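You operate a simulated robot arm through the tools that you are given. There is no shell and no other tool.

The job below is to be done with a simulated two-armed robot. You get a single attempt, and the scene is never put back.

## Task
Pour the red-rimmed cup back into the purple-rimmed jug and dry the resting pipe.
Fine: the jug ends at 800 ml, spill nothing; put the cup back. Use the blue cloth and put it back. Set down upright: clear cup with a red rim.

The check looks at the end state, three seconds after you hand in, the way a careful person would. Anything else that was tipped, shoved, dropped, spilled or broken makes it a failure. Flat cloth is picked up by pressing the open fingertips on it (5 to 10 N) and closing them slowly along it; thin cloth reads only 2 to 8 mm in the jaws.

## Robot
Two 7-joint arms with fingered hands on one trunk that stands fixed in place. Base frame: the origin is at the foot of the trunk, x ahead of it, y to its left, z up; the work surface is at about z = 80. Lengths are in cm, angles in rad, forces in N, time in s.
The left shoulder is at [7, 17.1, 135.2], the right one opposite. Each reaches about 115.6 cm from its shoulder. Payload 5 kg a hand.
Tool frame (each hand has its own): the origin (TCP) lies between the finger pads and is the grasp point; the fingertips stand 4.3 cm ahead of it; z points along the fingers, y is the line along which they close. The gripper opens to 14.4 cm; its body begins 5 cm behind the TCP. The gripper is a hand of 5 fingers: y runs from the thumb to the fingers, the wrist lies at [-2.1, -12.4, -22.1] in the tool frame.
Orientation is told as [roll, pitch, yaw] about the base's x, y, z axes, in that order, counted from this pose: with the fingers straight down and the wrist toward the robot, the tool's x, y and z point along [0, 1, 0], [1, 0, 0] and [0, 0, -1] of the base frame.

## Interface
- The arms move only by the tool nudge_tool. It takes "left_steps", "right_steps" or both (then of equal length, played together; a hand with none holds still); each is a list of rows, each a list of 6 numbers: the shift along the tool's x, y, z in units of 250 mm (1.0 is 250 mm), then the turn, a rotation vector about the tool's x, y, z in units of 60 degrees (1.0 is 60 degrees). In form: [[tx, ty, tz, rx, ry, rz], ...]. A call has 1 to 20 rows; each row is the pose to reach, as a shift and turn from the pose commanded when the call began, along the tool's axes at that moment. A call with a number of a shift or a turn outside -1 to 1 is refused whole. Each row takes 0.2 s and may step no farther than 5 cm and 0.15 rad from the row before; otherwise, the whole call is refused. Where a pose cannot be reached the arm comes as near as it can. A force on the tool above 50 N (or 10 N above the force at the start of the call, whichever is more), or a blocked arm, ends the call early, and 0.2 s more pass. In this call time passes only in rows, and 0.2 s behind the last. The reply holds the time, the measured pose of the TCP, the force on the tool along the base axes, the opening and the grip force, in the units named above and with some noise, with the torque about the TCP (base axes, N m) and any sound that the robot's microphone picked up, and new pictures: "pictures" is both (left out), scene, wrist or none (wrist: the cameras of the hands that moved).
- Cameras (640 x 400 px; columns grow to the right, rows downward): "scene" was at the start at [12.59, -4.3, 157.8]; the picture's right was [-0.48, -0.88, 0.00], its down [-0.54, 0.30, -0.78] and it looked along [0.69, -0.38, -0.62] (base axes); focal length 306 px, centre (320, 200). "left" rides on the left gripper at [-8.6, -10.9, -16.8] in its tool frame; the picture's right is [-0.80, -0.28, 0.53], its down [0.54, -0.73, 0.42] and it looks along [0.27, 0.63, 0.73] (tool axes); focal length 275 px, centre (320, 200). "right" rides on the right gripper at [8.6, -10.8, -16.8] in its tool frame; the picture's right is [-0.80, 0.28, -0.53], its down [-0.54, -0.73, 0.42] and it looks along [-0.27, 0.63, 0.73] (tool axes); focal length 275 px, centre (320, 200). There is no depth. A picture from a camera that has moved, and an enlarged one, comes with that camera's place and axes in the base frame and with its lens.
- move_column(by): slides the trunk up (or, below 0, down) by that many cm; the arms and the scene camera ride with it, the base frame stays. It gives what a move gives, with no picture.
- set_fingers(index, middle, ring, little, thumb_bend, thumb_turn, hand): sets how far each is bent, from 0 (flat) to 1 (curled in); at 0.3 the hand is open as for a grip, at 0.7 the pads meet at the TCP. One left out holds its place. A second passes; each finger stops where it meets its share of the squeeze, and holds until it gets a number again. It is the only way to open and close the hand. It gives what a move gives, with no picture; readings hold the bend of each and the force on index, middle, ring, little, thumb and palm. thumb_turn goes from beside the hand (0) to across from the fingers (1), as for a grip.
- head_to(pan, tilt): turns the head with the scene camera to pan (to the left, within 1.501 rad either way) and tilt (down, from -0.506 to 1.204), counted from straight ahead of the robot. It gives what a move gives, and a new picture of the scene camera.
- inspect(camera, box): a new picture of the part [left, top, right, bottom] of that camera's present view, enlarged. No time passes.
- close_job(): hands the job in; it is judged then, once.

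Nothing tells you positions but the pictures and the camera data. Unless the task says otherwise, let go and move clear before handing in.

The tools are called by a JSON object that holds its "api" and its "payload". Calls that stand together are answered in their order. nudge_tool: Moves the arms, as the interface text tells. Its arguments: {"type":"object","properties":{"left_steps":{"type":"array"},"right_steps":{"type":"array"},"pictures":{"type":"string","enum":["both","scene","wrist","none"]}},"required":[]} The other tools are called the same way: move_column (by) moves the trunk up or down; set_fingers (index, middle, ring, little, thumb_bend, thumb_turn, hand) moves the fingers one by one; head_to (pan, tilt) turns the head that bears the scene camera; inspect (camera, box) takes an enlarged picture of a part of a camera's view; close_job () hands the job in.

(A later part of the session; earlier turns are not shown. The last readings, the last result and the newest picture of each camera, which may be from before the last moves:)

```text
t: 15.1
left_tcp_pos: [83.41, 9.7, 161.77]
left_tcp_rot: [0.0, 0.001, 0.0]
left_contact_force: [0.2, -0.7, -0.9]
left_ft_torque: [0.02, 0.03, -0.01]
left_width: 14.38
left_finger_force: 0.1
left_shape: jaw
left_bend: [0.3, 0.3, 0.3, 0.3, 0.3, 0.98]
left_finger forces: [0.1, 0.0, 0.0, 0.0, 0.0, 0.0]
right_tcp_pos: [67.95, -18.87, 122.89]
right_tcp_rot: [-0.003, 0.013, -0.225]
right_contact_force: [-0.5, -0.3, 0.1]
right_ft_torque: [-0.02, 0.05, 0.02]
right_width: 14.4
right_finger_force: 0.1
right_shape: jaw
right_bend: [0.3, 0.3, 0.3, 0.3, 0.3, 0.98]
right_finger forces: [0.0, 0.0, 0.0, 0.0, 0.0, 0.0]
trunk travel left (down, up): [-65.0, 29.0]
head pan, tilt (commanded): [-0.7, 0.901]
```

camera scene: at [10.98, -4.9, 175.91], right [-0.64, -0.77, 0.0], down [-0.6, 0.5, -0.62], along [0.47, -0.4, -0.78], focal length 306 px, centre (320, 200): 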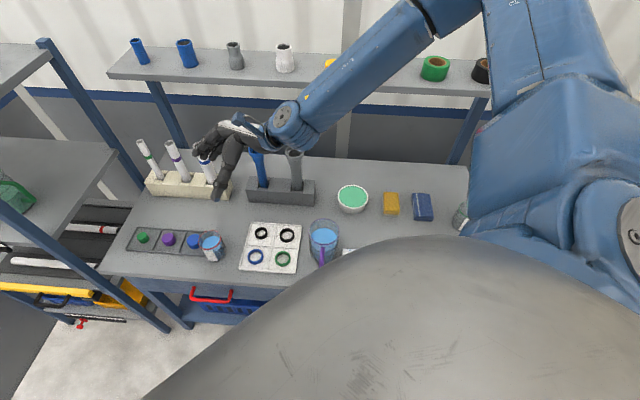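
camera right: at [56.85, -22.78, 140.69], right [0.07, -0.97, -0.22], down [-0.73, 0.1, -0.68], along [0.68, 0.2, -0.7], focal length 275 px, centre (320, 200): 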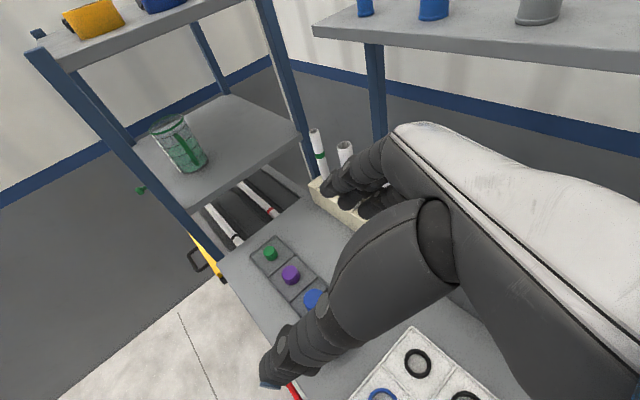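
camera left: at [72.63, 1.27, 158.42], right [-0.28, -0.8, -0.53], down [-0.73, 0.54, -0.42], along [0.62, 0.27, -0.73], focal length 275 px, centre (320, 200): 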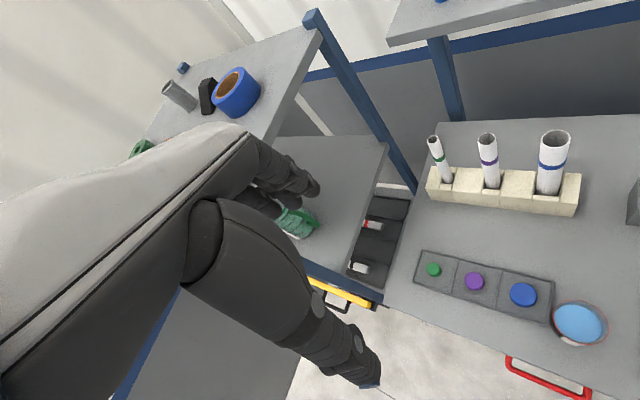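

{"api": "nudge_tool", "payload": {"right_steps": [[0.045, 0.022, 0.151, 0, 0, 0], [0.09, 0.044, 0.302, 0, 0, 0], [0.136, 0.067, 0.453, 0, 0, 0], [0.181, 0.09, 0.604, 0, 0, 0], [0.227, 0.112, 0.756, 0, 0, 0]], "pictures": "both"}}

```text
t: 16.3
left_tcp_pos: [83.37, 9.65, 161.79]
left_tcp_rot: [0.0, 0.003, 0.002]
left_contact_force: [-0.1, -0.4, -0.3]
left_ft_torque: [-0.01, 0.0, 0.03]
left_width: 14.33
left_finger_force: 0.0
left_shape: jaw
left_bend: [0.3, 0.3, 0.3, 0.3, 0.3, 0.98]
left_finger forces: [0.1, 0.0, 0.0, 0.0, 0.0, 0.1]
right_tcp_pos: [67.85, -22.0, 114.86]
right_tcp_rot: [0.001, 0.012, -0.223]
right_contact_force: [0.3, -0.4, 0.6]
right_ft_torque: [-0.02, 0.0, -0.02]
right_width: 14.41
right_finger_force: 0.1
right_shape: jaw
right_bend: [0.3, 0.3, 0.3, 0.3, 0.3, 0.98]
right_finger forces: [0.0, 0.1, 0.1, 0.1, 0.0, 0.0]
right hand out of reach, approached as far as the arm can: row 2, 3, 4, 5
trunk travel left (down, up): [-65.0, 29.0]
head pan, tilt (commanded): [-0.7, 0.901]
camera scene: at [10.96, -5.04, 175.91], right [-0.64, -0.77, 0.0], down [-0.6, 0.5, -0.62], along [0.47, -0.4, -0.78], focal length 306 px, centre (320, 200)
camera right: at [59.5, -11.3, 131.8], right [0.11, -0.84, 0.53], down [-0.83, -0.37, -0.41], along [0.54, -0.4, -0.74], focal length 275 px, centre (320, 200)
```

scene: 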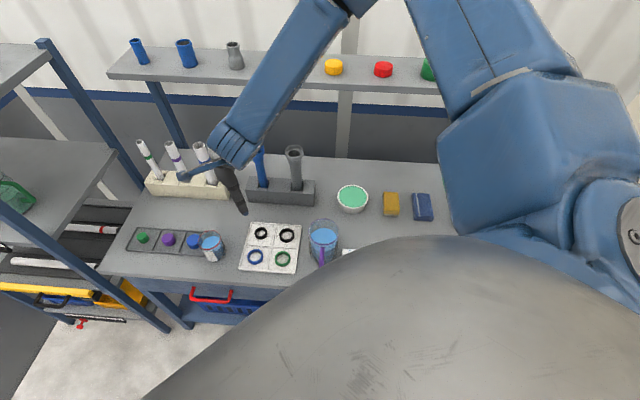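
right: 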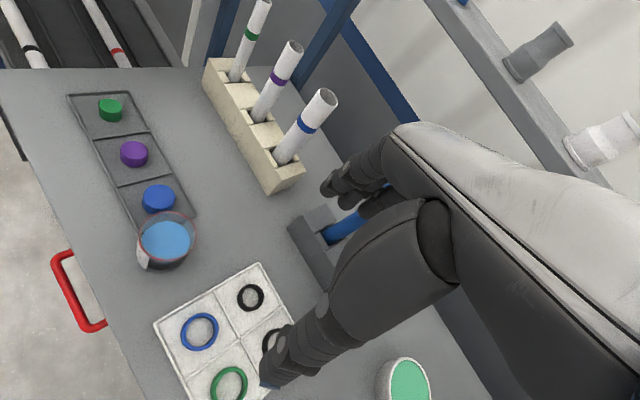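

The limit isn't the roll. The arm seems to work best with the wrist near or above shoulder height, so I should lower the trunk rather than raise it. I'll bring the hands up first and then lower the trunk.

{"api": "nudge_tool", "payload": {"left_steps": [[0.086, 0, -0.057, 0, 0, 0], [0.171, 0, -0.114, 0, 0, 0], [0.257, 0, -0.171, 0, 0, 0], [0.343, 0, -0.229, 0, 0, 0], [0.429, 0, -0.286, 0, 0, 0], [0.514, 0, -0.343, 0, 0, 0], [0.6, 0, -0.4, 0, 0, 0]], "right_steps": [[-0.054, -0.034, -0.137, 0, 0, 0], [-0.109, -0.067, -0.274, 0, 0, 0], [-0.163, -0.101, -0.411, 0, 0, 0], [-0.217, -0.135, -0.549, 0, 0, 0], [-0.271, -0.169, -0.686, 0, 0, 0], [-0.326, -0.202, -0.823, 0, 0, 0], [-0.38, -0.236, -0.96, 0, 0, 0]], "pictures": "scene"}}

```text
t: 17.9
left_tcp_pos: [82.57, 25.07, 171.95]
left_tcp_rot: [0.0, -0.002, 0.001]
left_contact_force: [-0.6, 0.8, 0.2]
left_ft_torque: [0.02, -0.02, 0.03]
left_width: 14.4
left_finger_force: 0.0
left_shape: jaw
left_bend: [0.3, 0.3, 0.3, 0.3, 0.3, 0.98]
left_finger forces: [0.0, 0.1, 0.0, 0.0, 0.0, 0.0]
right_tcp_pos: [59.9, -30.06, 139.62]
right_tcp_rot: [-0.001, 0.011, -0.223]
right_contact_force: [-0.3, 0.2, -0.7]
right_ft_torque: [0.01, -0.02, -0.01]
right_width: 14.39
right_finger_force: 0.1
right_shape: jaw
right_bend: [0.3, 0.3, 0.3, 0.3, 0.3, 0.98]
right_finger forces: [0.0, 0.0, 0.0, 0.1, 0.0, 0.0]
trunk travel left (down, up): [-65.0, 29.0]
head pan, tilt (commanded): [-0.7, 0.901]
camera scene: at [10.53, -4.9, 175.93], right [-0.64, -0.77, 0.0], down [-0.6, 0.5, -0.62], along [0.48, -0.4, -0.78], focal length 306 px, centre (320, 200)
```

scene: 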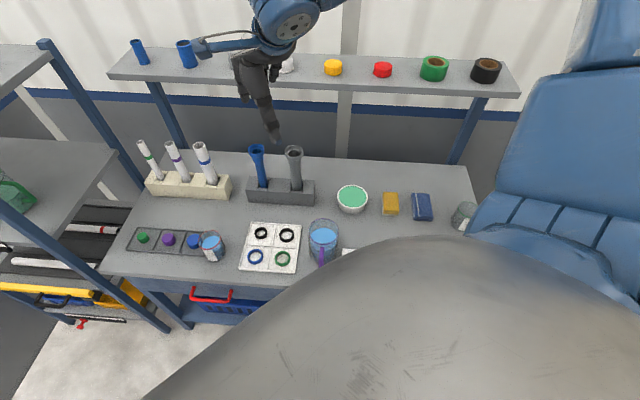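

Both hands are well clear, so I'll lower the trunk by 25 cm.

{"api": "move_column", "payload": {"by": -25}}

{"api": "head_to", "payload": {"pan": -0.5, "tilt": 0.7}}

```text
t: 20.5
left_tcp_pos: [82.95, 24.93, 146.71]
left_tcp_rot: [0.0, 0.0, 0.001]
left_contact_force: [-0.4, 0.6, 0.6]
left_ft_torque: [-0.01, -0.01, -0.03]
left_width: 14.37
left_finger_force: 0.1
left_shape: jaw
left_bend: [0.3, 0.3, 0.3, 0.3, 0.3, 0.98]
left_finger forces: [0.0, 0.1, 0.1, 0.1, 0.1, 0.1]
right_tcp_pos: [60.1, -30.06, 114.6]
right_tcp_rot: [0.0, 0.011, -0.225]
right_contact_force: [-0.1, 0.8, 0.3]
right_ft_torque: [0.0, 0.0, -0.02]
right_width: 14.4
right_finger_force: 0.0
right_shape: jaw
right_bend: [0.3, 0.3, 0.3, 0.3, 0.3, 0.98]
right_finger forces: [0.0, 0.1, 0.0, 0.0, 0.0, 0.1]
trunk travel left (down, up): [-40.0, 54.0]
head pan, tilt (commanded): [-0.7, 0.901]
```

```text
t: 21.2
left_tcp_pos: [82.96, 24.87, 146.88]
left_tcp_rot: [0.0, 0.001, 0.001]
left_contact_force: [-0.6, -0.2, 0.1]
left_ft_torque: [-0.01, -0.02, 0.0]
left_width: 14.37
left_finger_force: 0.2
left_shape: jaw
left_bend: [0.3, 0.3, 0.3, 0.3, 0.3, 0.98]
left_finger forces: [0.0, 0.1, 0.1, 0.1, 0.0, 0.0]
right_tcp_pos: [60.17, -30.08, 114.52]
right_tcp_rot: [0.0, 0.009, -0.225]
right_contact_force: [0.6, -0.6, -0.2]
right_ft_torque: [-0.04, -0.01, 0.0]
right_width: 14.39
right_finger_force: 0.0
right_shape: jaw
right_bend: [0.3, 0.3, 0.3, 0.3, 0.3, 0.98]
right_finger forces: [0.0, 0.0, 0.0, 0.0, 0.1, 0.0]
trunk travel left (down, up): [-40.0, 54.0]
head pan, tilt (commanded): [-0.499, 0.7]
camera scene: at [12.51, -4.19, 152.53], right [-0.48, -0.88, 0.0], down [-0.57, 0.31, -0.76], along [0.67, -0.37, -0.64], focal length 306 px, centre (320, 200)
```

scene: 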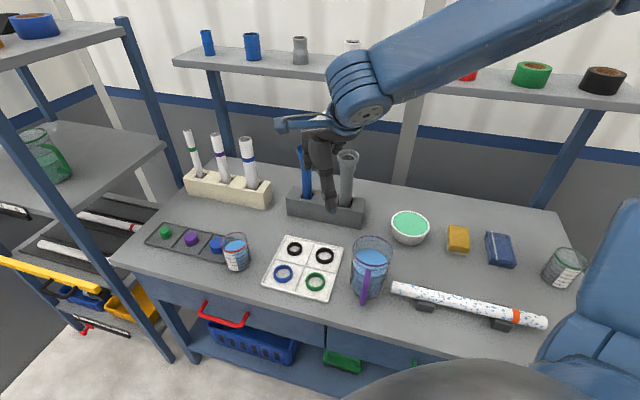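

Good view, with all items undisturbed. I'll bring the right hand up and left so it sits above the cup before lowering the trunk further.

{"api": "nudge_tool", "payload": {"right_steps": [[0.121, 0.053, -0.09, 0, 0, 0], [0.243, 0.106, -0.18, 0, 0, 0], [0.364, 0.158, -0.27, 0, 0, 0], [0.486, 0.211, -0.36, 0, 0, 0], [0.607, 0.264, -0.45, 0, 0, 0], [0.729, 0.317, -0.54, 0, 0, 0]], "pictures": "scene"}}

```text
t: 22.6
left_tcp_pos: [83.22, 24.91, 146.62]
left_tcp_rot: [0.002, 0.002, -0.001]
left_contact_force: [-0.1, 0.0, -0.1]
left_ft_torque: [-0.03, 0.04, -0.01]
left_width: 14.37
left_finger_force: 0.1
left_shape: jaw
left_bend: [0.3, 0.3, 0.3, 0.3, 0.3, 0.98]
left_finger forces: [0.1, 0.1, 0.0, 0.0, 0.1, 0.0]
right_tcp_pos: [72.21, -14.09, 127.98]
right_tcp_rot: [-0.002, 0.014, -0.226]
right_contact_force: [-0.1, 0.9, 0.1]
right_ft_torque: [0.0, 0.06, 0.0]
right_width: 14.39
right_finger_force: 0.0
right_shape: jaw
right_bend: [0.3, 0.3, 0.3, 0.3, 0.3, 0.98]
right_finger forces: [0.0, 0.1, 0.0, 0.0, 0.0, 0.0]
trunk travel left (down, up): [-40.0, 54.0]
head pan, tilt (commanded): [-0.499, 0.7]
camera scene: at [12.71, -4.12, 152.51], right [-0.48, -0.88, 0.0], down [-0.57, 0.31, -0.76], along [0.67, -0.37, -0.65], focal length 306 px, centre (320, 200)
```

scene: 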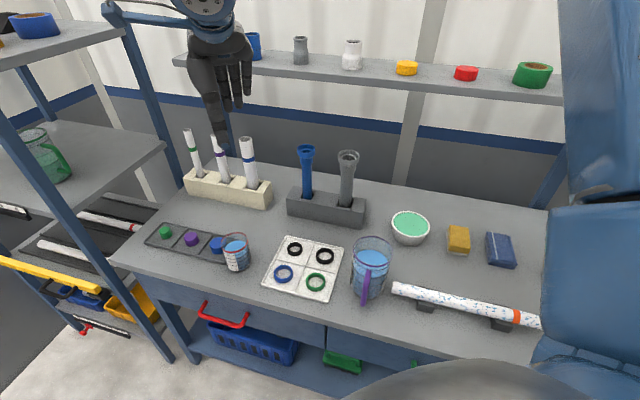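

The hand reached that spot exactly. Now I'll roll the palm toward the left here and see how far it goes.

{"api": "nudge_tool", "payload": {"right_steps": [[0, 0, 0, 0, 0.125, 0], [0, 0, 0, 0, 0.25, 0], [0, 0, 0, 0, 0.375, 0], [0, 0, 0, 0, 0.5, 0], [0, 0, 0, 0, 0.625, 0], [0, 0, 0, 0, 0.75, 0], [0, 0, 0, 0, 0.875, 0], [0, 0, 0, 0, 1.0, 0]], "pictures": "scene"}}

```text
t: 24.4
left_tcp_pos: [83.11, 24.59, 146.78]
left_tcp_rot: [0.003, 0.0, 0.001]
left_contact_force: [0.1, -0.8, 1.2]
left_ft_torque: [0.06, 0.0, 0.0]
left_width: 14.38
left_finger_force: 0.1
left_shape: jaw
left_bend: [0.3, 0.3, 0.3, 0.3, 0.3, 0.98]
left_finger forces: [0.0, 0.0, 0.0, 0.0, 0.1, 0.0]
right_tcp_pos: [72.05, -14.24, 127.92]
right_tcp_rot: [1.051, 0.01, -0.223]
right_contact_force: [-0.2, 0.0, 0.7]
right_ft_torque: [-0.03, 0.03, 0.01]
right_width: 14.39
right_finger_force: 0.1
right_shape: jaw
right_bend: [0.3, 0.3, 0.3, 0.3, 0.3, 0.98]
right_finger forces: [0.0, 0.0, 0.1, 0.0, 0.1, 0.0]
trunk travel left (down, up): [-40.0, 54.0]
head pan, tilt (commanded): [-0.499, 0.7]
camera scene: at [12.6, -4.39, 152.53], right [-0.48, -0.88, 0.0], down [-0.57, 0.31, -0.76], along [0.67, -0.37, -0.65], focal length 306 px, centre (320, 200)
```

scene: 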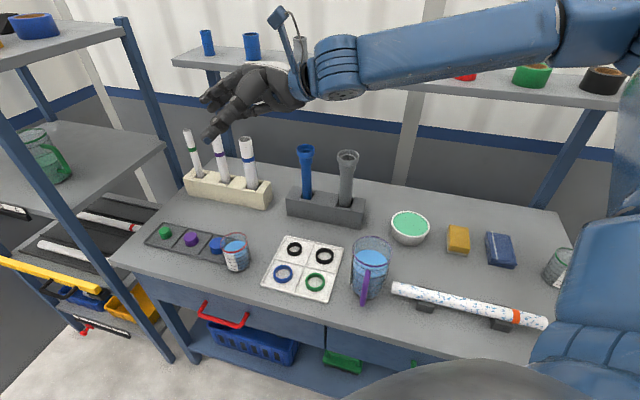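

The 60° roll works with the trunk at this height. I'll lower the trunk another 24 cm so the hand hovers just above the cup.

{"api": "move_column", "payload": {"by": -24}}

{"api": "head_to", "payload": {"pan": -0.3, "tilt": 0.6}}

```text
t: 26.9
left_tcp_pos: [82.88, 24.89, 122.73]
left_tcp_rot: [-0.001, -0.001, 0.002]
left_contact_force: [-0.2, -0.6, 1.5]
left_ft_torque: [-0.01, -0.01, -0.02]
left_width: 14.36
left_finger_force: 0.1
left_shape: jaw
left_bend: [0.3, 0.3, 0.3, 0.3, 0.3, 0.98]
left_finger forces: [0.0, 0.0, 0.1, 0.0, 0.0, 0.0]
right_tcp_pos: [72.01, -14.08, 103.96]
right_tcp_rot: [1.047, 0.012, -0.225]
right_contact_force: [-0.5, 0.7, 0.0]
right_ft_torque: [0.01, 0.0, -0.02]
right_width: 14.42
right_finger_force: 0.1
right_shape: jaw
right_bend: [0.3, 0.3, 0.3, 0.3, 0.3, 0.98]
right_finger forces: [0.0, 0.1, 0.0, 0.0, 0.0, 0.1]
trunk travel left (down, up): [-16.0, 78.0]
head pan, tilt (commanded): [-0.499, 0.7]
```

```text
t: 27.6
left_tcp_pos: [82.92, 24.87, 122.77]
left_tcp_rot: [0.001, -0.001, 0.001]
left_contact_force: [-0.1, -0.3, 0.1]
left_ft_torque: [0.0, -0.03, 0.01]
left_width: 14.35
left_finger_force: 0.1
left_shape: jaw
left_bend: [0.3, 0.3, 0.3, 0.3, 0.3, 0.98]
left_finger forces: [0.0, 0.0, 0.0, 0.0, 0.0, 0.1]
right_tcp_pos: [72.11, -14.12, 103.87]
right_tcp_rot: [1.047, 0.013, -0.226]
right_contact_force: [-0.3, 0.5, 0.4]
right_ft_torque: [-0.03, 0.0, 0.03]
right_width: 14.39
right_finger_force: 0.1
right_shape: jaw
right_bend: [0.3, 0.3, 0.3, 0.3, 0.3, 0.98]
right_finger forces: [0.1, 0.0, 0.0, 0.0, 0.1, 0.0]
trunk travel left (down, up): [-16.0, 78.0]
head pan, tilt (commanded): [-0.3, 0.6]
camera scene: at [13.5, -2.74, 129.39], right [-0.3, -0.96, 0.0], down [-0.54, 0.17, -0.82], along [0.79, -0.24, -0.57], focal length 306 px, centre (320, 200)
```

scene: 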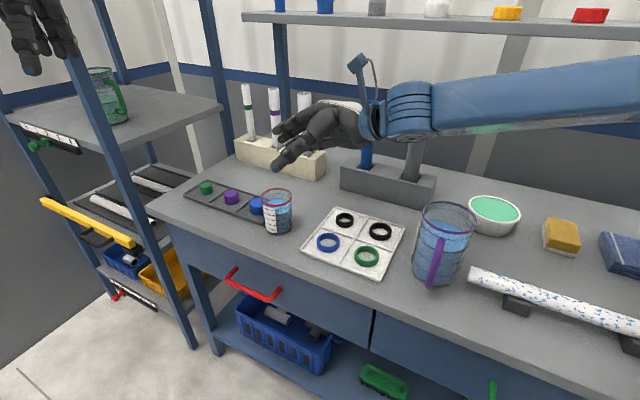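

I have a lower, clearer view now. I'll zoom on the cup and hand to refine the alignment.

{"api": "inspect", "payload": {"camera": "scene", "box": [230, 90, 390, 250]}}

{"api": "inspect", "payload": {"camera": "right", "box": [0, 0, 640, 400]}}

{"api": "inspect", "payload": {"camera": "scene", "box": [395, 185, 495, 295]}}

```text
2.50 times, centred on (310, 170) of scene
camera zoom: at [13.5, -2.74, 129.39], right [-0.3, -0.96, 0.0], down [-0.54, 0.17, -0.82], along [0.79, -0.24, -0.57], focal length 764 px, centre (345, 275)
```

zoom: 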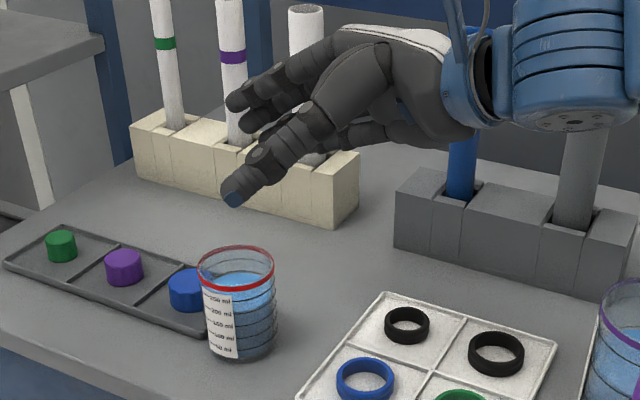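

```text
1.00 times, centred on (320, 200) of right (not enlarged: the box is as wide or as high as the picture)
camera zoom: at [59.43, -21.73, 119.88], right [0.08, -0.9, -0.43], down [-0.69, 0.26, -0.67], along [0.72, 0.35, -0.6], focal length 275 px, centre (320, 200)
```

zoom: 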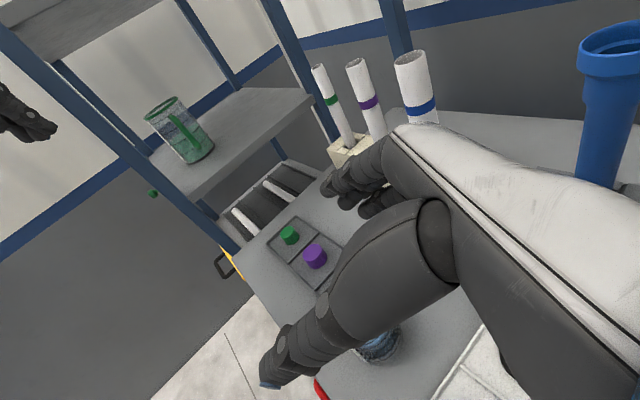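

```text
3.64 times, centred on (445, 240) of scene
camera zoom: at [13.5, -2.74, 129.39], right [-0.3, -0.96, 0.0], down [-0.54, 0.17, -0.82], along [0.79, -0.24, -0.57], focal length 1111 px, centre (-134, 54)
```

zoom: 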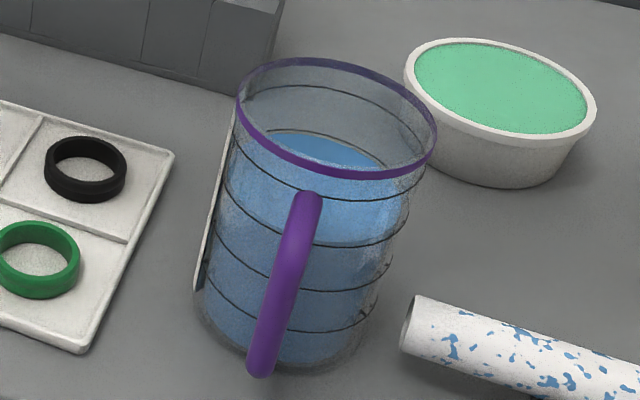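

The refined cup axis is about (74.6, -10.7) and the hand is clear. I'll yaw a bit more to stay off the blue lid and centre the hand over the cup at z 97.

{"api": "nudge_tool", "payload": {"right_steps": [[-0.042, 0.0155, 0.065, -0.044, 0, 0.0255], [-0.085, 0.031, 0.13, -0.0885, 0, 0.051], [-0.127, 0.0465, 0.194, -0.133, 0, 0.0765], [-0.17, 0.062, 0.259, -0.177, 0, 0.102]], "pictures": "both"}}

```text
t: 28.6
left_tcp_pos: [83.08, 24.8, 122.71]
left_tcp_rot: [-0.003, 0.002, 0.0]
left_contact_force: [0.6, -0.4, -0.3]
left_ft_torque: [0.03, 0.03, 0.01]
left_width: 14.36
left_finger_force: 0.1
left_shape: jaw
left_bend: [0.3, 0.3, 0.3, 0.3, 0.3, 0.98]
left_finger forces: [0.0, 0.1, 0.0, 0.0, 0.0, 0.1]
right_tcp_pos: [74.23, -11.09, 96.99]
right_tcp_rot: [1.046, 0.013, -0.44]
right_contact_force: [-0.1, -0.8, -0.8]
right_ft_torque: [0.01, 0.02, 0.0]
right_width: 14.41
right_finger_force: 0.1
right_shape: jaw
right_bend: [0.3, 0.3, 0.3, 0.3, 0.3, 0.98]
right_finger forces: [0.0, 0.1, 0.1, 0.1, 0.0, 0.0]
trunk travel left (down, up): [-16.0, 78.0]
head pan, tilt (commanded): [-0.3, 0.6]
camera scene: at [13.58, -2.7, 129.39], right [-0.3, -0.96, 0.0], down [-0.54, 0.17, -0.82], along [0.79, -0.24, -0.57], focal length 306 px, centre (320, 200)
camera right: at [60.34, -15.74, 112.88], right [-0.11, -0.9, -0.42], down [-0.62, 0.4, -0.67], along [0.77, 0.19, -0.61], focal length 275 px, centre (320, 200)
```

scene: 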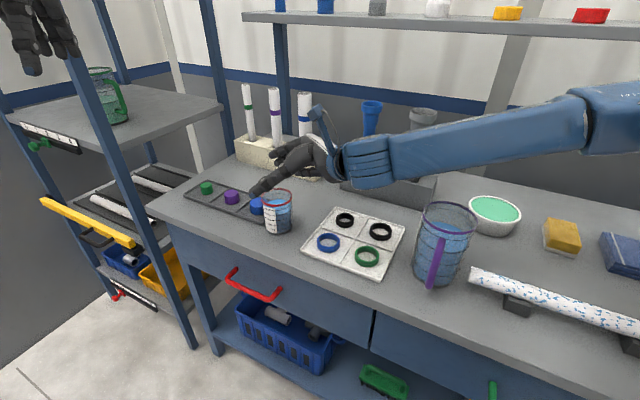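
right: 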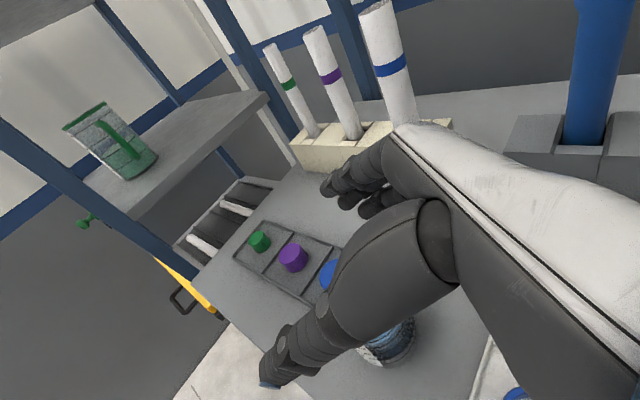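

Positioned above the cup. I'll descend to about z 90.5 and check clearances.

{"api": "nudge_tool", "payload": {"right_steps": [[-0.0565, 0.003, 0.0325, 0, 0, 0], [-0.113, 0.005, 0.065, 0, 0, 0], [-0.1695, 0.005, 0.0975, 0, 0, 0], [-0.226, 0.006, 0.13, 0, 0, 0]], "pictures": "both"}}

{"api": "inspect", "payload": {"camera": "scene", "box": [220, 120, 360, 250]}}

{"api": "inspect", "payload": {"camera": "right", "box": [220, 130, 480, 400]}}

```text
t: 29.6
left_tcp_pos: [82.99, 24.81, 122.71]
left_tcp_rot: [0.0, 0.002, 0.0]
left_contact_force: [-0.1, -0.7, -0.1]
left_ft_torque: [-0.03, -0.02, 0.02]
left_width: 14.37
left_finger_force: 0.1
left_shape: jaw
left_bend: [0.3, 0.3, 0.3, 0.3, 0.3, 0.98]
left_finger forces: [0.0, 0.1, 0.1, 0.0, 0.0, 0.0]
right_tcp_pos: [74.44, -11.26, 90.46]
right_tcp_rot: [1.046, 0.013, -0.438]
right_contact_force: [0.9, -0.7, -0.1]
right_ft_torque: [0.01, -0.02, 0.01]
right_width: 14.42
right_finger_force: 0.0
right_shape: jaw
right_bend: [0.3, 0.3, 0.3, 0.3, 0.3, 0.98]
right_finger forces: [0.0, 0.0, 0.0, 0.0, 0.1, 0.0]
trunk travel left (down, up): [-16.0, 78.0]
head pan, tilt (commanded): [-0.3, 0.6]
camera scene: at [13.54, -2.73, 129.39], right [-0.3, -0.96, 0.0], down [-0.54, 0.17, -0.82], along [0.79, -0.24, -0.57], focal length 306 px, centre (320, 200)
camera right: at [60.42, -15.9, 106.41], right [-0.11, -0.9, -0.42], down [-0.62, 0.4, -0.67], along [0.77, 0.19, -0.61], focal length 275 px, centre (320, 200)
```

scene: 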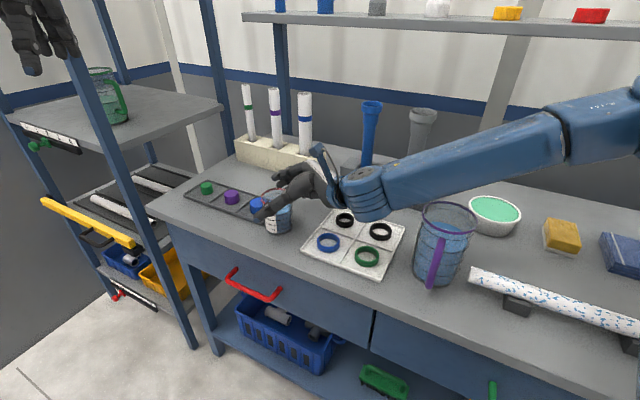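
right: 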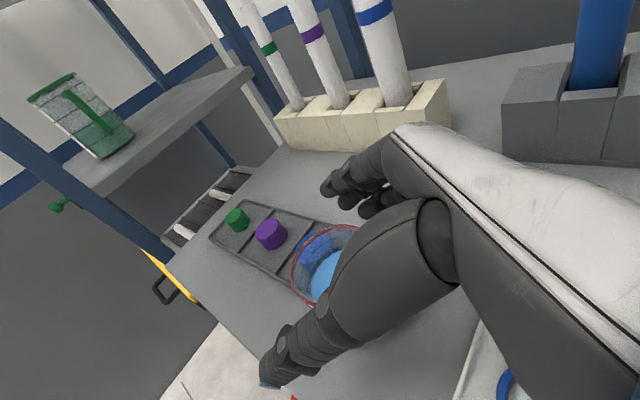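

```text
3.08 times, centred on (290, 185) of scene
camera zoom: at [13.54, -2.73, 129.39], right [-0.3, -0.96, 0.0], down [-0.54, 0.17, -0.82], along [0.79, -0.24, -0.57], focal length 940 px, centre (412, 246)
```

zoom: 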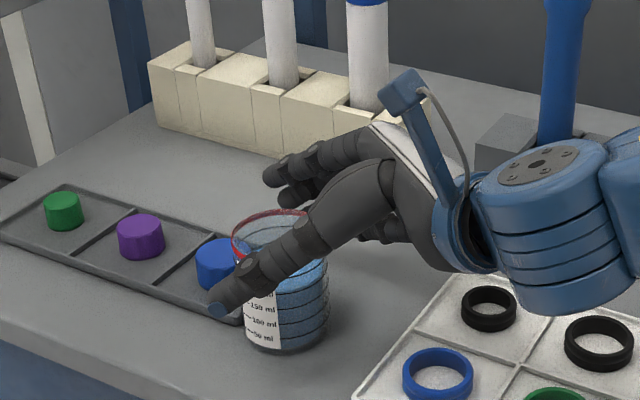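

```text
1.48 times, centred on (350, 265) of right
camera zoom: at [60.42, -15.9, 106.41], right [-0.11, -0.9, -0.42], down [-0.62, 0.4, -0.67], along [0.77, 0.19, -0.61], focal length 408 px, centre (276, 104)
```

zoom: 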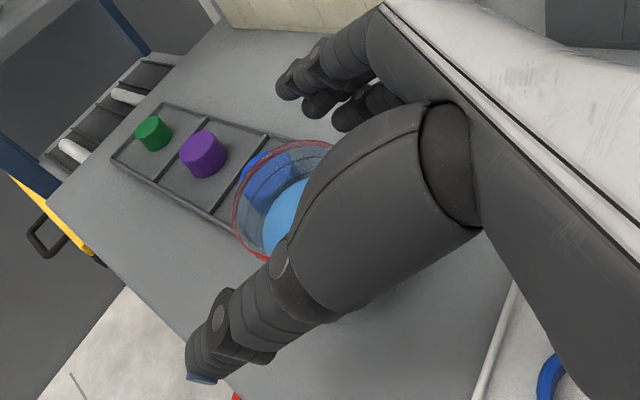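

Thumb in front, fingers behind, with the cup centred between them. I'll descend the rest of the way to about z 87.

{"api": "nudge_tool", "payload": {"right_steps": [[-0.03, 0.0, 0.0175, 0, 0, 0], [-0.06, 0.0, 0.035, 0, 0, 0], [-0.09, 0.0, 0.0525, 0, 0, 0], [-0.118, 0.0, 0.07, 0, 0, 0]], "pictures": "both"}}

{"api": "inspect", "payload": {"camera": "scene", "box": [230, 140, 340, 240]}}

{"api": "inspect", "payload": {"camera": "right", "box": [220, 130, 480, 400]}}

```text
t: 30.6
left_tcp_pos: [83.08, 24.84, 122.81]
left_tcp_rot: [-0.001, 0.001, 0.002]
left_contact_force: [-0.3, 0.0, -0.3]
left_ft_torque: [-0.01, -0.01, 0.0]
left_width: 14.37
left_finger_force: 0.0
left_shape: jaw
left_bend: [0.3, 0.3, 0.3, 0.3, 0.3, 0.98]
left_finger forces: [0.0, 0.0, 0.0, 0.0, 0.0, 0.1]
right_tcp_pos: [74.22, -11.57, 88.63]
right_tcp_rot: [1.037, 0.012, -0.437]
right_contact_force: [-0.5, 0.9, -0.5]
right_ft_torque: [0.02, -0.03, 0.01]
right_width: 14.4
right_finger_force: 0.1
right_shape: jaw
right_bend: [0.3, 0.3, 0.3, 0.3, 0.3, 0.98]
right_finger forces: [0.0, 0.1, 0.0, 0.0, 0.0, 0.1]
right hand out of reach, approached as far as the arm can: row 3, 4
trunk travel left (down, up): [-16.0, 78.0]
head pan, tilt (commanded): [-0.3, 0.6]
camera scene: at [13.51, -2.72, 129.39], right [-0.3, -0.96, 0.0], down [-0.54, 0.17, -0.82], along [0.79, -0.24, -0.57], focal length 306 px, centre (320, 200)
camera right: at [60.38, -16.06, 104.84], right [-0.11, -0.9, -0.42], down [-0.63, 0.39, -0.67], along [0.77, 0.19, -0.61], focal length 275 px, centre (320, 200)
```

scene: 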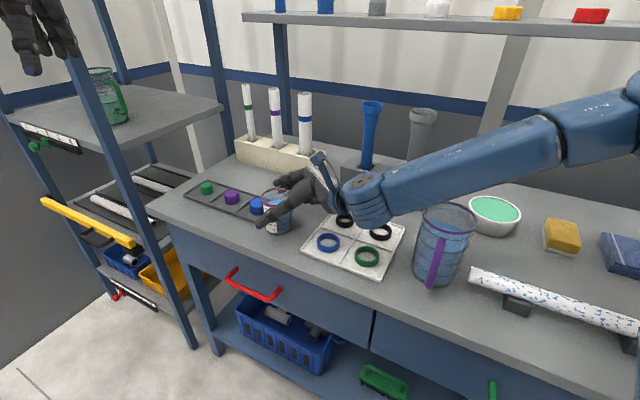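
right: 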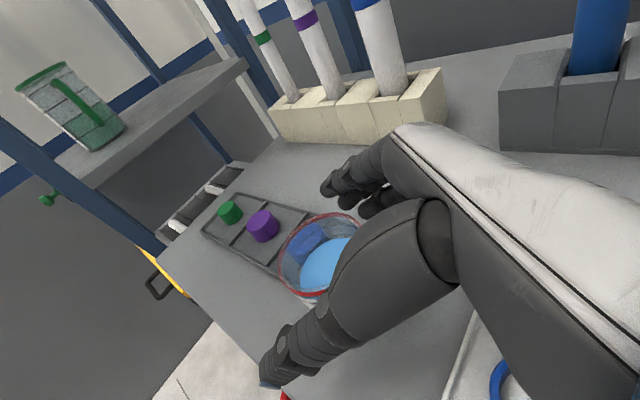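

```text
4.00 times, centred on (285, 190) of scene
camera zoom: at [13.51, -2.72, 129.39], right [-0.3, -0.96, 0.0], down [-0.54, 0.17, -0.82], along [0.79, -0.24, -0.57], focal length 1222 px, centre (460, 240)
```

zoom: 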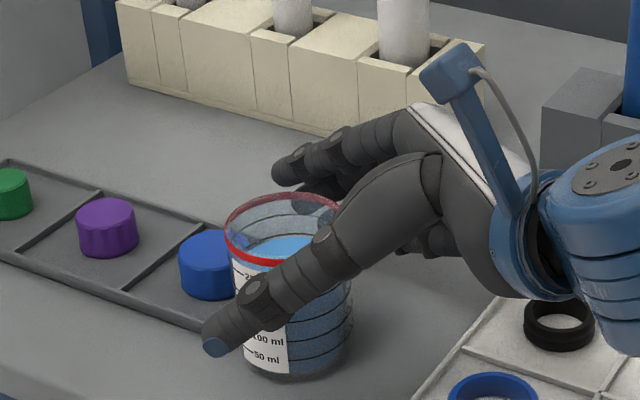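

```text
1.48 times, centred on (350, 265) of right
camera zoom: at [60.38, -16.06, 104.84], right [-0.11, -0.9, -0.42], down [-0.63, 0.39, -0.67], along [0.77, 0.19, -0.61], focal length 408 px, centre (276, 104)
```

zoom: 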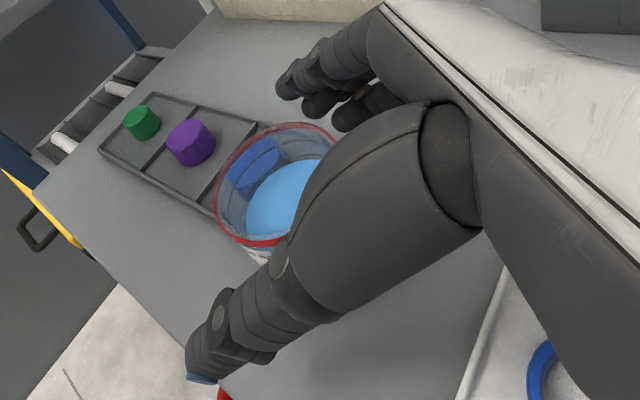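

The arm is at its limit just above the target height. I'll use the trunk for the last 1.7 cm.

{"api": "move_column", "payload": {"by": -1.7}}

{"api": "inspect", "payload": {"camera": "scene", "box": [230, 140, 340, 240]}}

{"api": "inspect", "payload": {"camera": "right", "box": [220, 130, 480, 400]}}

{"api": "inspect", "payload": {"camera": "left", "box": [320, 200, 640, 400]}}

```text
t: 31.3
left_tcp_pos: [82.94, 24.89, 121.09]
left_tcp_rot: [0.0, 0.0, 0.002]
left_contact_force: [0.4, 0.2, 1.0]
left_ft_torque: [-0.01, 0.02, 0.03]
left_width: 14.37
left_finger_force: 0.0
left_shape: jaw
left_bend: [0.3, 0.3, 0.3, 0.3, 0.3, 0.98]
left_finger forces: [0.0, 0.0, 0.0, 0.0, 0.0, 0.0]
right_tcp_pos: [74.22, -11.46, 87.03]
right_tcp_rot: [1.038, 0.012, -0.437]
right_contact_force: [-1.0, 0.3, 0.1]
right_ft_torque: [-0.02, 0.0, -0.02]
right_width: 14.41
right_finger_force: 0.0
right_shape: jaw
right_bend: [0.3, 0.3, 0.3, 0.3, 0.3, 0.98]
right_finger forces: [0.0, 0.0, 0.1, 0.0, 0.0, 0.0]
trunk travel left (down, up): [-14.3, 79.7]
head pan, tilt (commanded): [-0.3, 0.6]
```

```text
4.00 times, centred on (285, 190) of scene
camera zoom: at [13.45, -2.73, 127.71], right [-0.3, -0.96, 0.0], down [-0.54, 0.17, -0.83], along [0.79, -0.24, -0.56], focal length 1222 px, centre (460, 240)
```

zoom: 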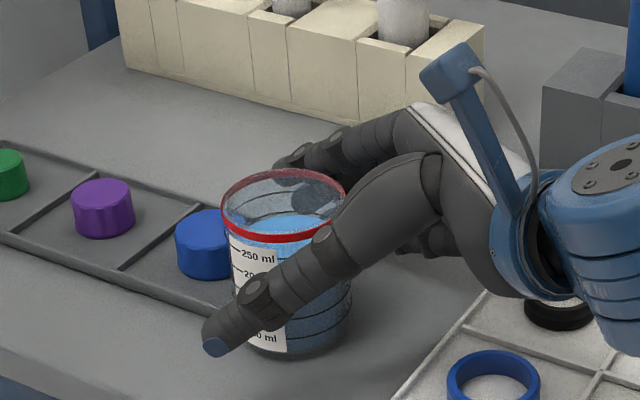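

```text
1.48 times, centred on (350, 265) of right
camera zoom: at [60.33, -16.07, 103.19], right [-0.11, -0.9, -0.42], down [-0.63, 0.39, -0.67], along [0.77, 0.19, -0.61], focal length 408 px, centre (276, 104)
```

zoom: 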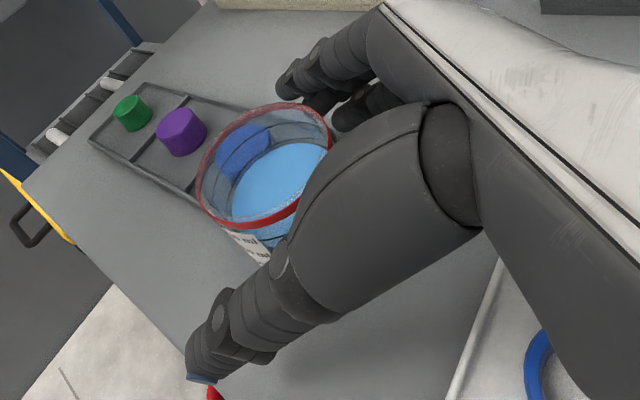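

```text
2.00 times, centred on (480, 300) of left
camera zoom: at [72.13, 16.1, 137.83], right [-0.28, -0.8, -0.53], down [-0.73, 0.54, -0.42], along [0.63, 0.27, -0.73], focal length 551 px, centre (0, 0)
```

zoom: 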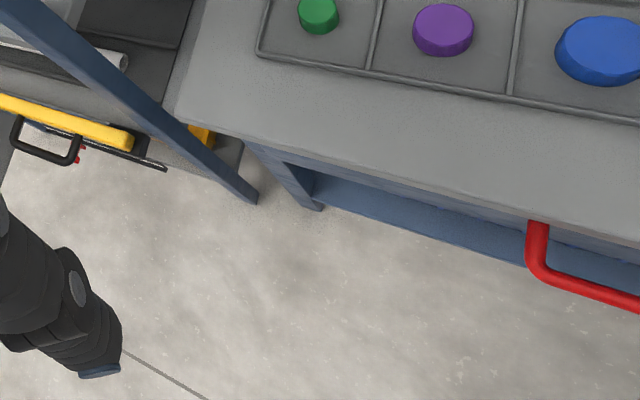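

The hand surrounds the cup. I'll close thumb, middle and ring in small steps, leaving the index open above the rim, and watch for balanced contact.

{"api": "set_fingers", "payload": {"hand": "right", "middle": 0.44, "ring": 0.44, "little": 0.4, "thumb_bend": 0.44}}

{"api": "inspect", "payload": {"camera": "scene", "box": [230, 140, 340, 240]}}

{"api": "inspect", "payload": {"camera": "right", "box": [220, 130, 480, 400]}}

```text
t: 32.3
left_tcp_pos: [82.94, 24.85, 121.12]
left_tcp_rot: [0.0, 0.002, 0.002]
left_contact_force: [0.0, 0.1, -0.1]
left_ft_torque: [-0.01, 0.03, -0.01]
left_width: 14.4
left_finger_force: 0.0
left_shape: jaw
left_bend: [0.3, 0.3, 0.3, 0.3, 0.3, 0.98]
left_finger forces: [0.1, 0.1, 0.1, 0.0, 0.0, 0.1]
right_tcp_pos: [74.23, -11.46, 87.06]
right_tcp_rot: [1.037, 0.012, -0.435]
right_contact_force: [0.4, -0.6, -0.2]
right_ft_torque: [-0.01, 0.0, -0.01]
right_width: 12.55
right_finger_force: 0.0
right_shape: fingers
right_bend: [0.3, 0.44, 0.44, 0.4, 0.44, 0.98]
right_finger forces: [0.0, 0.0, 0.1, 0.1, 0.1, 0.1]
trunk travel left (down, up): [-14.3, 79.7]
head pan, tilt (commanded): [-0.3, 0.6]
```

```text
4.00 times, centred on (285, 190) of scene
camera zoom: at [13.49, -2.73, 127.7], right [-0.3, -0.96, 0.0], down [-0.54, 0.17, -0.82], along [0.79, -0.24, -0.57], focal length 1222 px, centre (460, 240)
```

zoom: 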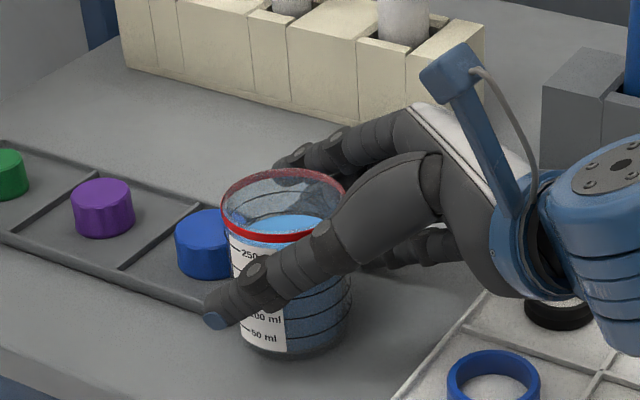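

```text
1.48 times, centred on (350, 265) of right
camera zoom: at [60.37, -16.07, 103.16], right [-0.11, -0.9, -0.42], down [-0.63, 0.39, -0.67], along [0.77, 0.19, -0.61], focal length 408 px, centre (276, 104)
```

zoom: 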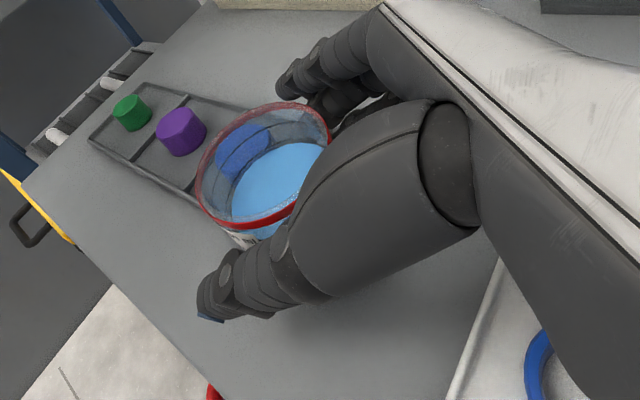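

{"api": "set_fingers", "payload": {"hand": "right", "middle": 0.5, "ring": 0.5, "little": 0.45, "thumb_bend": 0.47}}

{"api": "inspect", "payload": {"camera": "scene", "box": [230, 140, 340, 240]}}

{"api": "inspect", "payload": {"camera": "right", "box": [220, 130, 480, 400]}}

```text
t: 33.3
left_tcp_pos: [82.91, 24.97, 121.08]
left_tcp_rot: [-0.001, -0.001, 0.003]
left_contact_force: [-1.4, 0.3, 0.3]
left_ft_torque: [0.0, -0.02, 0.0]
left_width: 14.37
left_finger_force: 0.1
left_shape: jaw
left_bend: [0.3, 0.3, 0.3, 0.3, 0.3, 0.98]
left_finger forces: [0.0, 0.0, 0.0, 0.0, 0.1, 0.0]
right_tcp_pos: [74.15, -11.47, 87.09]
right_tcp_rot: [1.038, 0.011, -0.437]
right_contact_force: [-0.9, 0.6, -0.6]
right_ft_torque: [-0.05, 0.0, 0.01]
right_width: 12.06
right_finger_force: 0.4
right_shape: fingers
right_bend: [0.3, 0.5, 0.5, 0.45, 0.47, 0.98]
right_finger forces: [0.0, 0.0, 0.0, 0.2, 0.5, 0.0]
trunk travel left (down, up): [-14.3, 79.7]
head pan, tilt (commanded): [-0.3, 0.6]
```

```text
4.00 times, centred on (285, 190) of scene
camera zoom: at [13.5, -2.73, 127.7], right [-0.3, -0.96, 0.0], down [-0.54, 0.17, -0.82], along [0.79, -0.24, -0.57], focal length 1222 px, centre (460, 240)
```

zoom: 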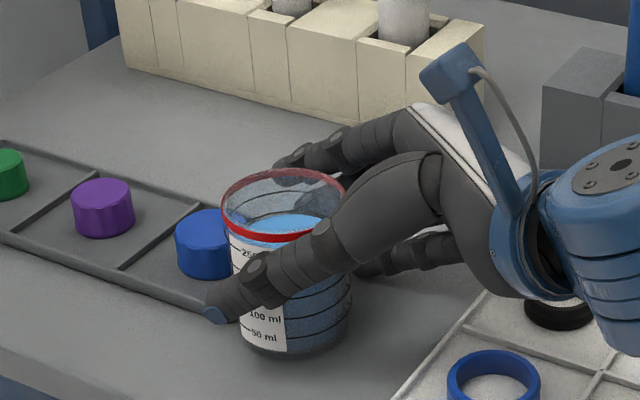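

```text
1.48 times, centred on (350, 265) of right
camera zoom: at [60.37, -16.07, 103.15], right [-0.11, -0.9, -0.42], down [-0.63, 0.39, -0.67], along [0.77, 0.19, -0.61], focal length 408 px, centre (276, 104)
```

zoom: 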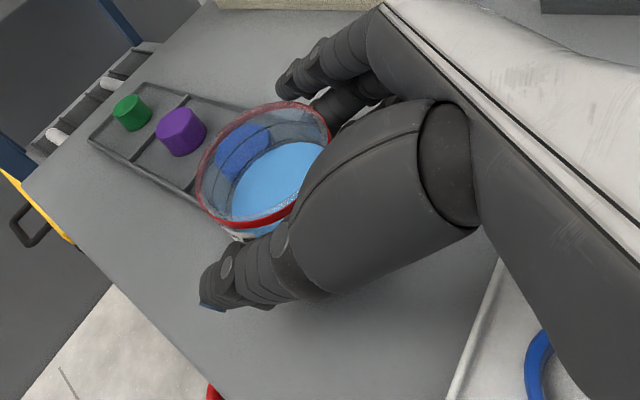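

The thumb has just touched the cup. I'll hold it there and bring the fingers in.

{"api": "set_fingers", "payload": {"hand": "right", "middle": 0.55, "ring": 0.55, "little": 0.48}}

{"api": "inspect", "payload": {"camera": "right", "box": [220, 130, 480, 400]}}

```text
t: 34.3
left_tcp_pos: [82.91, 24.88, 121.14]
left_tcp_rot: [-0.001, 0.001, 0.001]
left_contact_force: [0.1, 0.1, 0.2]
left_ft_torque: [0.02, -0.02, 0.0]
left_width: 14.39
left_finger_force: 0.0
left_shape: jaw
left_bend: [0.3, 0.3, 0.3, 0.3, 0.3, 0.98]
left_finger forces: [0.0, 0.0, 0.0, 0.0, 0.1, 0.1]
right_tcp_pos: [74.17, -11.47, 87.22]
right_tcp_rot: [1.039, 0.011, -0.437]
right_contact_force: [1.5, -1.4, 1.4]
right_ft_torque: [-0.15, -0.25, 0.0]
right_width: 12.15
right_finger_force: 2.7
right_shape: fingers
right_bend: [0.3, 0.55, 0.53, 0.48, 0.46, 0.97]
right_finger forces: [0.0, 0.3, 2.8, 1.2, 2.2, 0.0]
trunk travel left (down, up): [-14.3, 79.7]
head pan, tilt (commanded): [-0.3, 0.6]
```

```text
1.48 times, centred on (350, 265) of right
camera zoom: at [60.37, -16.08, 103.16], right [-0.11, -0.9, -0.42], down [-0.63, 0.39, -0.67], along [0.77, 0.19, -0.61], focal length 408 px, centre (276, 104)
```

zoom: 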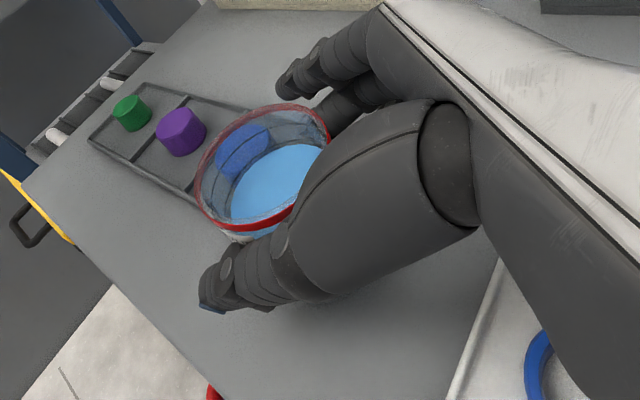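

Contact is balanced, so I'll firm up the grip.

{"api": "set_fingers", "payload": {"hand": "right", "middle": 0.6, "ring": 0.58, "little": 0.51, "thumb_bend": 0.51}}

{"api": "inspect", "payload": {"camera": "scene", "box": [230, 140, 340, 240]}}

{"api": "inspect", "payload": {"camera": "right", "box": [220, 130, 480, 400]}}

```text
t: 35.3
left_tcp_pos: [82.93, 24.9, 120.98]
left_tcp_rot: [-0.001, 0.0, 0.001]
left_contact_force: [-0.1, -0.2, -0.2]
left_ft_torque: [0.01, 0.01, 0.02]
left_width: 14.38
left_finger_force: 0.1
left_shape: jaw
left_bend: [0.3, 0.3, 0.3, 0.3, 0.3, 0.98]
left_finger forces: [0.0, 0.1, 0.1, 0.1, 0.0, 0.1]
right_tcp_pos: [74.14, -11.5, 87.18]
right_tcp_rot: [1.039, 0.013, -0.437]
right_contact_force: [2.1, -2.1, 3.7]
right_ft_torque: [-0.16, -0.32, -0.02]
right_width: 12.0
right_finger_force: 9.1
right_shape: fingers
right_bend: [0.3, 0.57, 0.54, 0.51, 0.48, 0.97]
right_finger forces: [0.0, 4.5, 3.6, 1.8, 7.2, 0.0]
trunk travel left (down, up): [-14.3, 79.7]
head pan, tilt (commanded): [-0.3, 0.6]
```

```text
4.00 times, centred on (285, 190) of scene
camera zoom: at [13.48, -2.74, 127.7], right [-0.3, -0.96, 0.0], down [-0.54, 0.17, -0.82], along [0.79, -0.24, -0.57], focal length 1222 px, centre (460, 240)
```

zoom: 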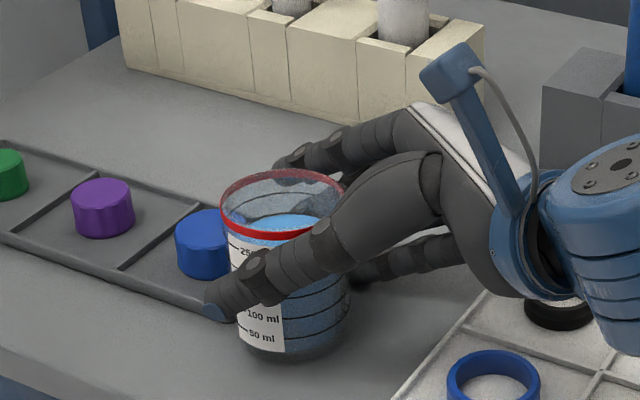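

```text
1.48 times, centred on (350, 265) of right
camera zoom: at [60.36, -16.08, 103.18], right [-0.11, -0.9, -0.42], down [-0.63, 0.39, -0.67], along [0.77, 0.19, -0.61], focal length 408 px, centre (276, 104)
```

zoom: 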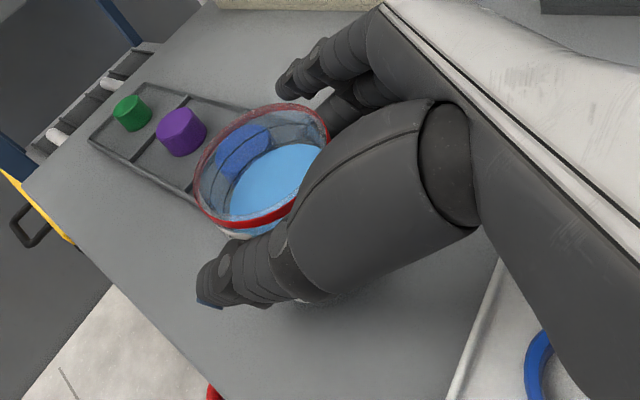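

The grip is firming evenly. One more small squeeze before lifting.

{"api": "set_fingers", "payload": {"hand": "right", "middle": 0.64, "ring": 0.62, "little": 0.54, "thumb_bend": 0.55}}

{"api": "inspect", "payload": {"camera": "scene", "box": [230, 140, 340, 240]}}

{"api": "inspect", "payload": {"camera": "right", "box": [220, 130, 480, 400]}}

```text
t: 36.3
left_tcp_pos: [82.93, 24.94, 121.04]
left_tcp_rot: [-0.001, -0.001, 0.002]
left_contact_force: [-1.4, 0.4, -0.1]
left_ft_torque: [-0.01, -0.04, -0.02]
left_width: 14.4
left_finger_force: 0.1
left_shape: jaw
left_bend: [0.3, 0.3, 0.3, 0.3, 0.3, 0.98]
left_finger forces: [0.1, 0.0, 0.1, 0.1, 0.0, 0.1]
right_tcp_pos: [74.11, -11.47, 87.14]
right_tcp_rot: [1.038, 0.013, -0.438]
right_contact_force: [3.1, -0.9, 7.3]
right_ft_torque: [-0.15, -0.52, -0.05]
right_width: 11.86
right_finger_force: 15.7
right_shape: fingers
right_bend: [0.3, 0.58, 0.56, 0.54, 0.5, 0.96]
right_finger forces: [0.0, 7.8, 7.4, 1.5, 14.0, 0.1]
trunk travel left (down, up): [-14.3, 79.7]
head pan, tilt (commanded): [-0.3, 0.6]
```

```text
4.00 times, centred on (285, 190) of scene
camera zoom: at [13.47, -2.74, 127.7], right [-0.3, -0.96, 0.0], down [-0.54, 0.17, -0.83], along [0.79, -0.24, -0.56], focal length 1222 px, centre (460, 240)
```

zoom: 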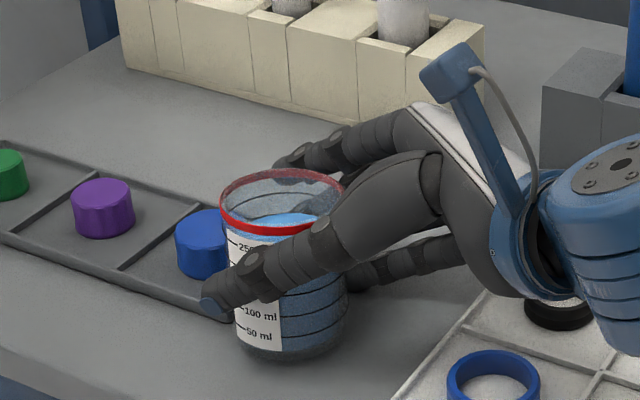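

```text
1.48 times, centred on (350, 265) of right
camera zoom: at [60.35, -16.08, 103.2], right [-0.11, -0.9, -0.42], down [-0.63, 0.39, -0.67], along [0.77, 0.19, -0.61], focal length 408 px, centre (276, 104)
```

zoom: 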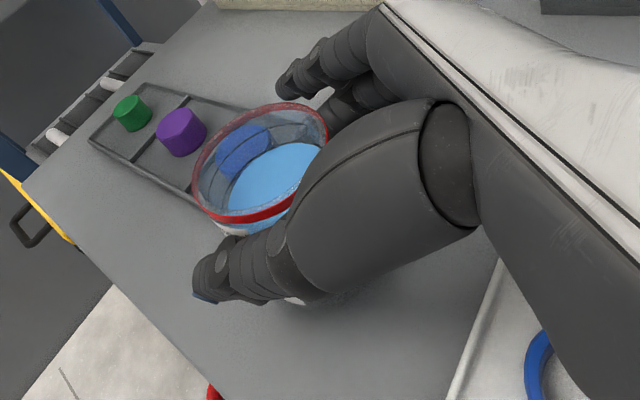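

The grip is about 15 N. I'll lift straight up with the trunk by 4 cm and check that the cup comes along upright.

{"api": "move_column", "payload": {"by": 4}}

{"api": "inspect", "payload": {"camera": "scene", "box": [230, 140, 340, 240]}}

{"api": "inspect", "payload": {"camera": "right", "box": [220, 130, 480, 400]}}

```text
t: 37.1
left_tcp_pos: [83.04, 24.83, 124.83]
left_tcp_rot: [0.001, 0.003, 0.003]
left_contact_force: [0.4, 0.6, -0.6]
left_ft_torque: [0.01, 0.03, -0.01]
left_width: 14.36
left_finger_force: 0.0
left_shape: jaw
left_bend: [0.3, 0.3, 0.3, 0.3, 0.3, 0.98]
left_finger forces: [0.0, 0.0, 0.0, 0.0, 0.0, 0.0]
right_tcp_pos: [74.24, -11.57, 91.0]
right_tcp_rot: [1.037, 0.013, -0.436]
right_contact_force: [0.0, -0.8, -3.1]
right_ft_torque: [-0.03, -0.03, 0.01]
right_width: 11.79
right_finger_force: 13.0
right_shape: fingers
right_bend: [0.3, 0.59, 0.57, 0.54, 0.51, 0.96]
right_finger forces: [0.0, 7.2, 6.0, 0.0, 12.5, 0.0]
trunk travel left (down, up): [-18.3, 75.7]
head pan, tilt (commanded): [-0.3, 0.6]
```

```text
4.00 times, centred on (285, 190) of scene
camera zoom: at [13.6, -2.74, 131.67], right [-0.3, -0.96, 0.0], down [-0.54, 0.17, -0.82], along [0.79, -0.24, -0.57], focal length 1222 px, centre (460, 240)
```

zoom: 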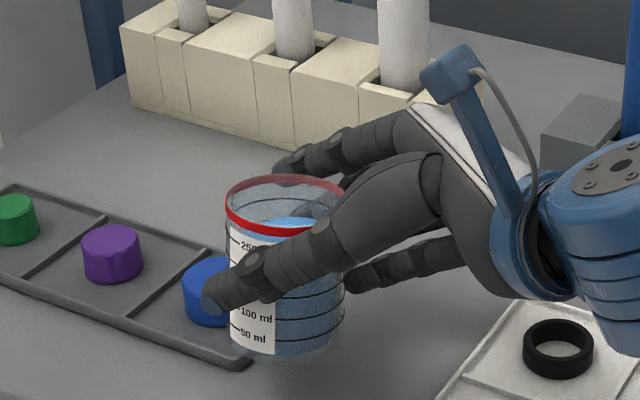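

```text
1.48 times, centred on (350, 265) of right
camera zoom: at [60.45, -16.08, 107.05], right [-0.11, -0.9, -0.42], down [-0.63, 0.39, -0.67], along [0.77, 0.19, -0.61], focal length 408 px, centre (276, 104)
```

zoom: 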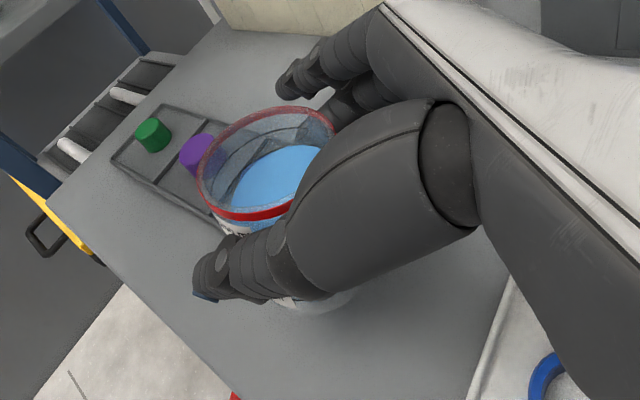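

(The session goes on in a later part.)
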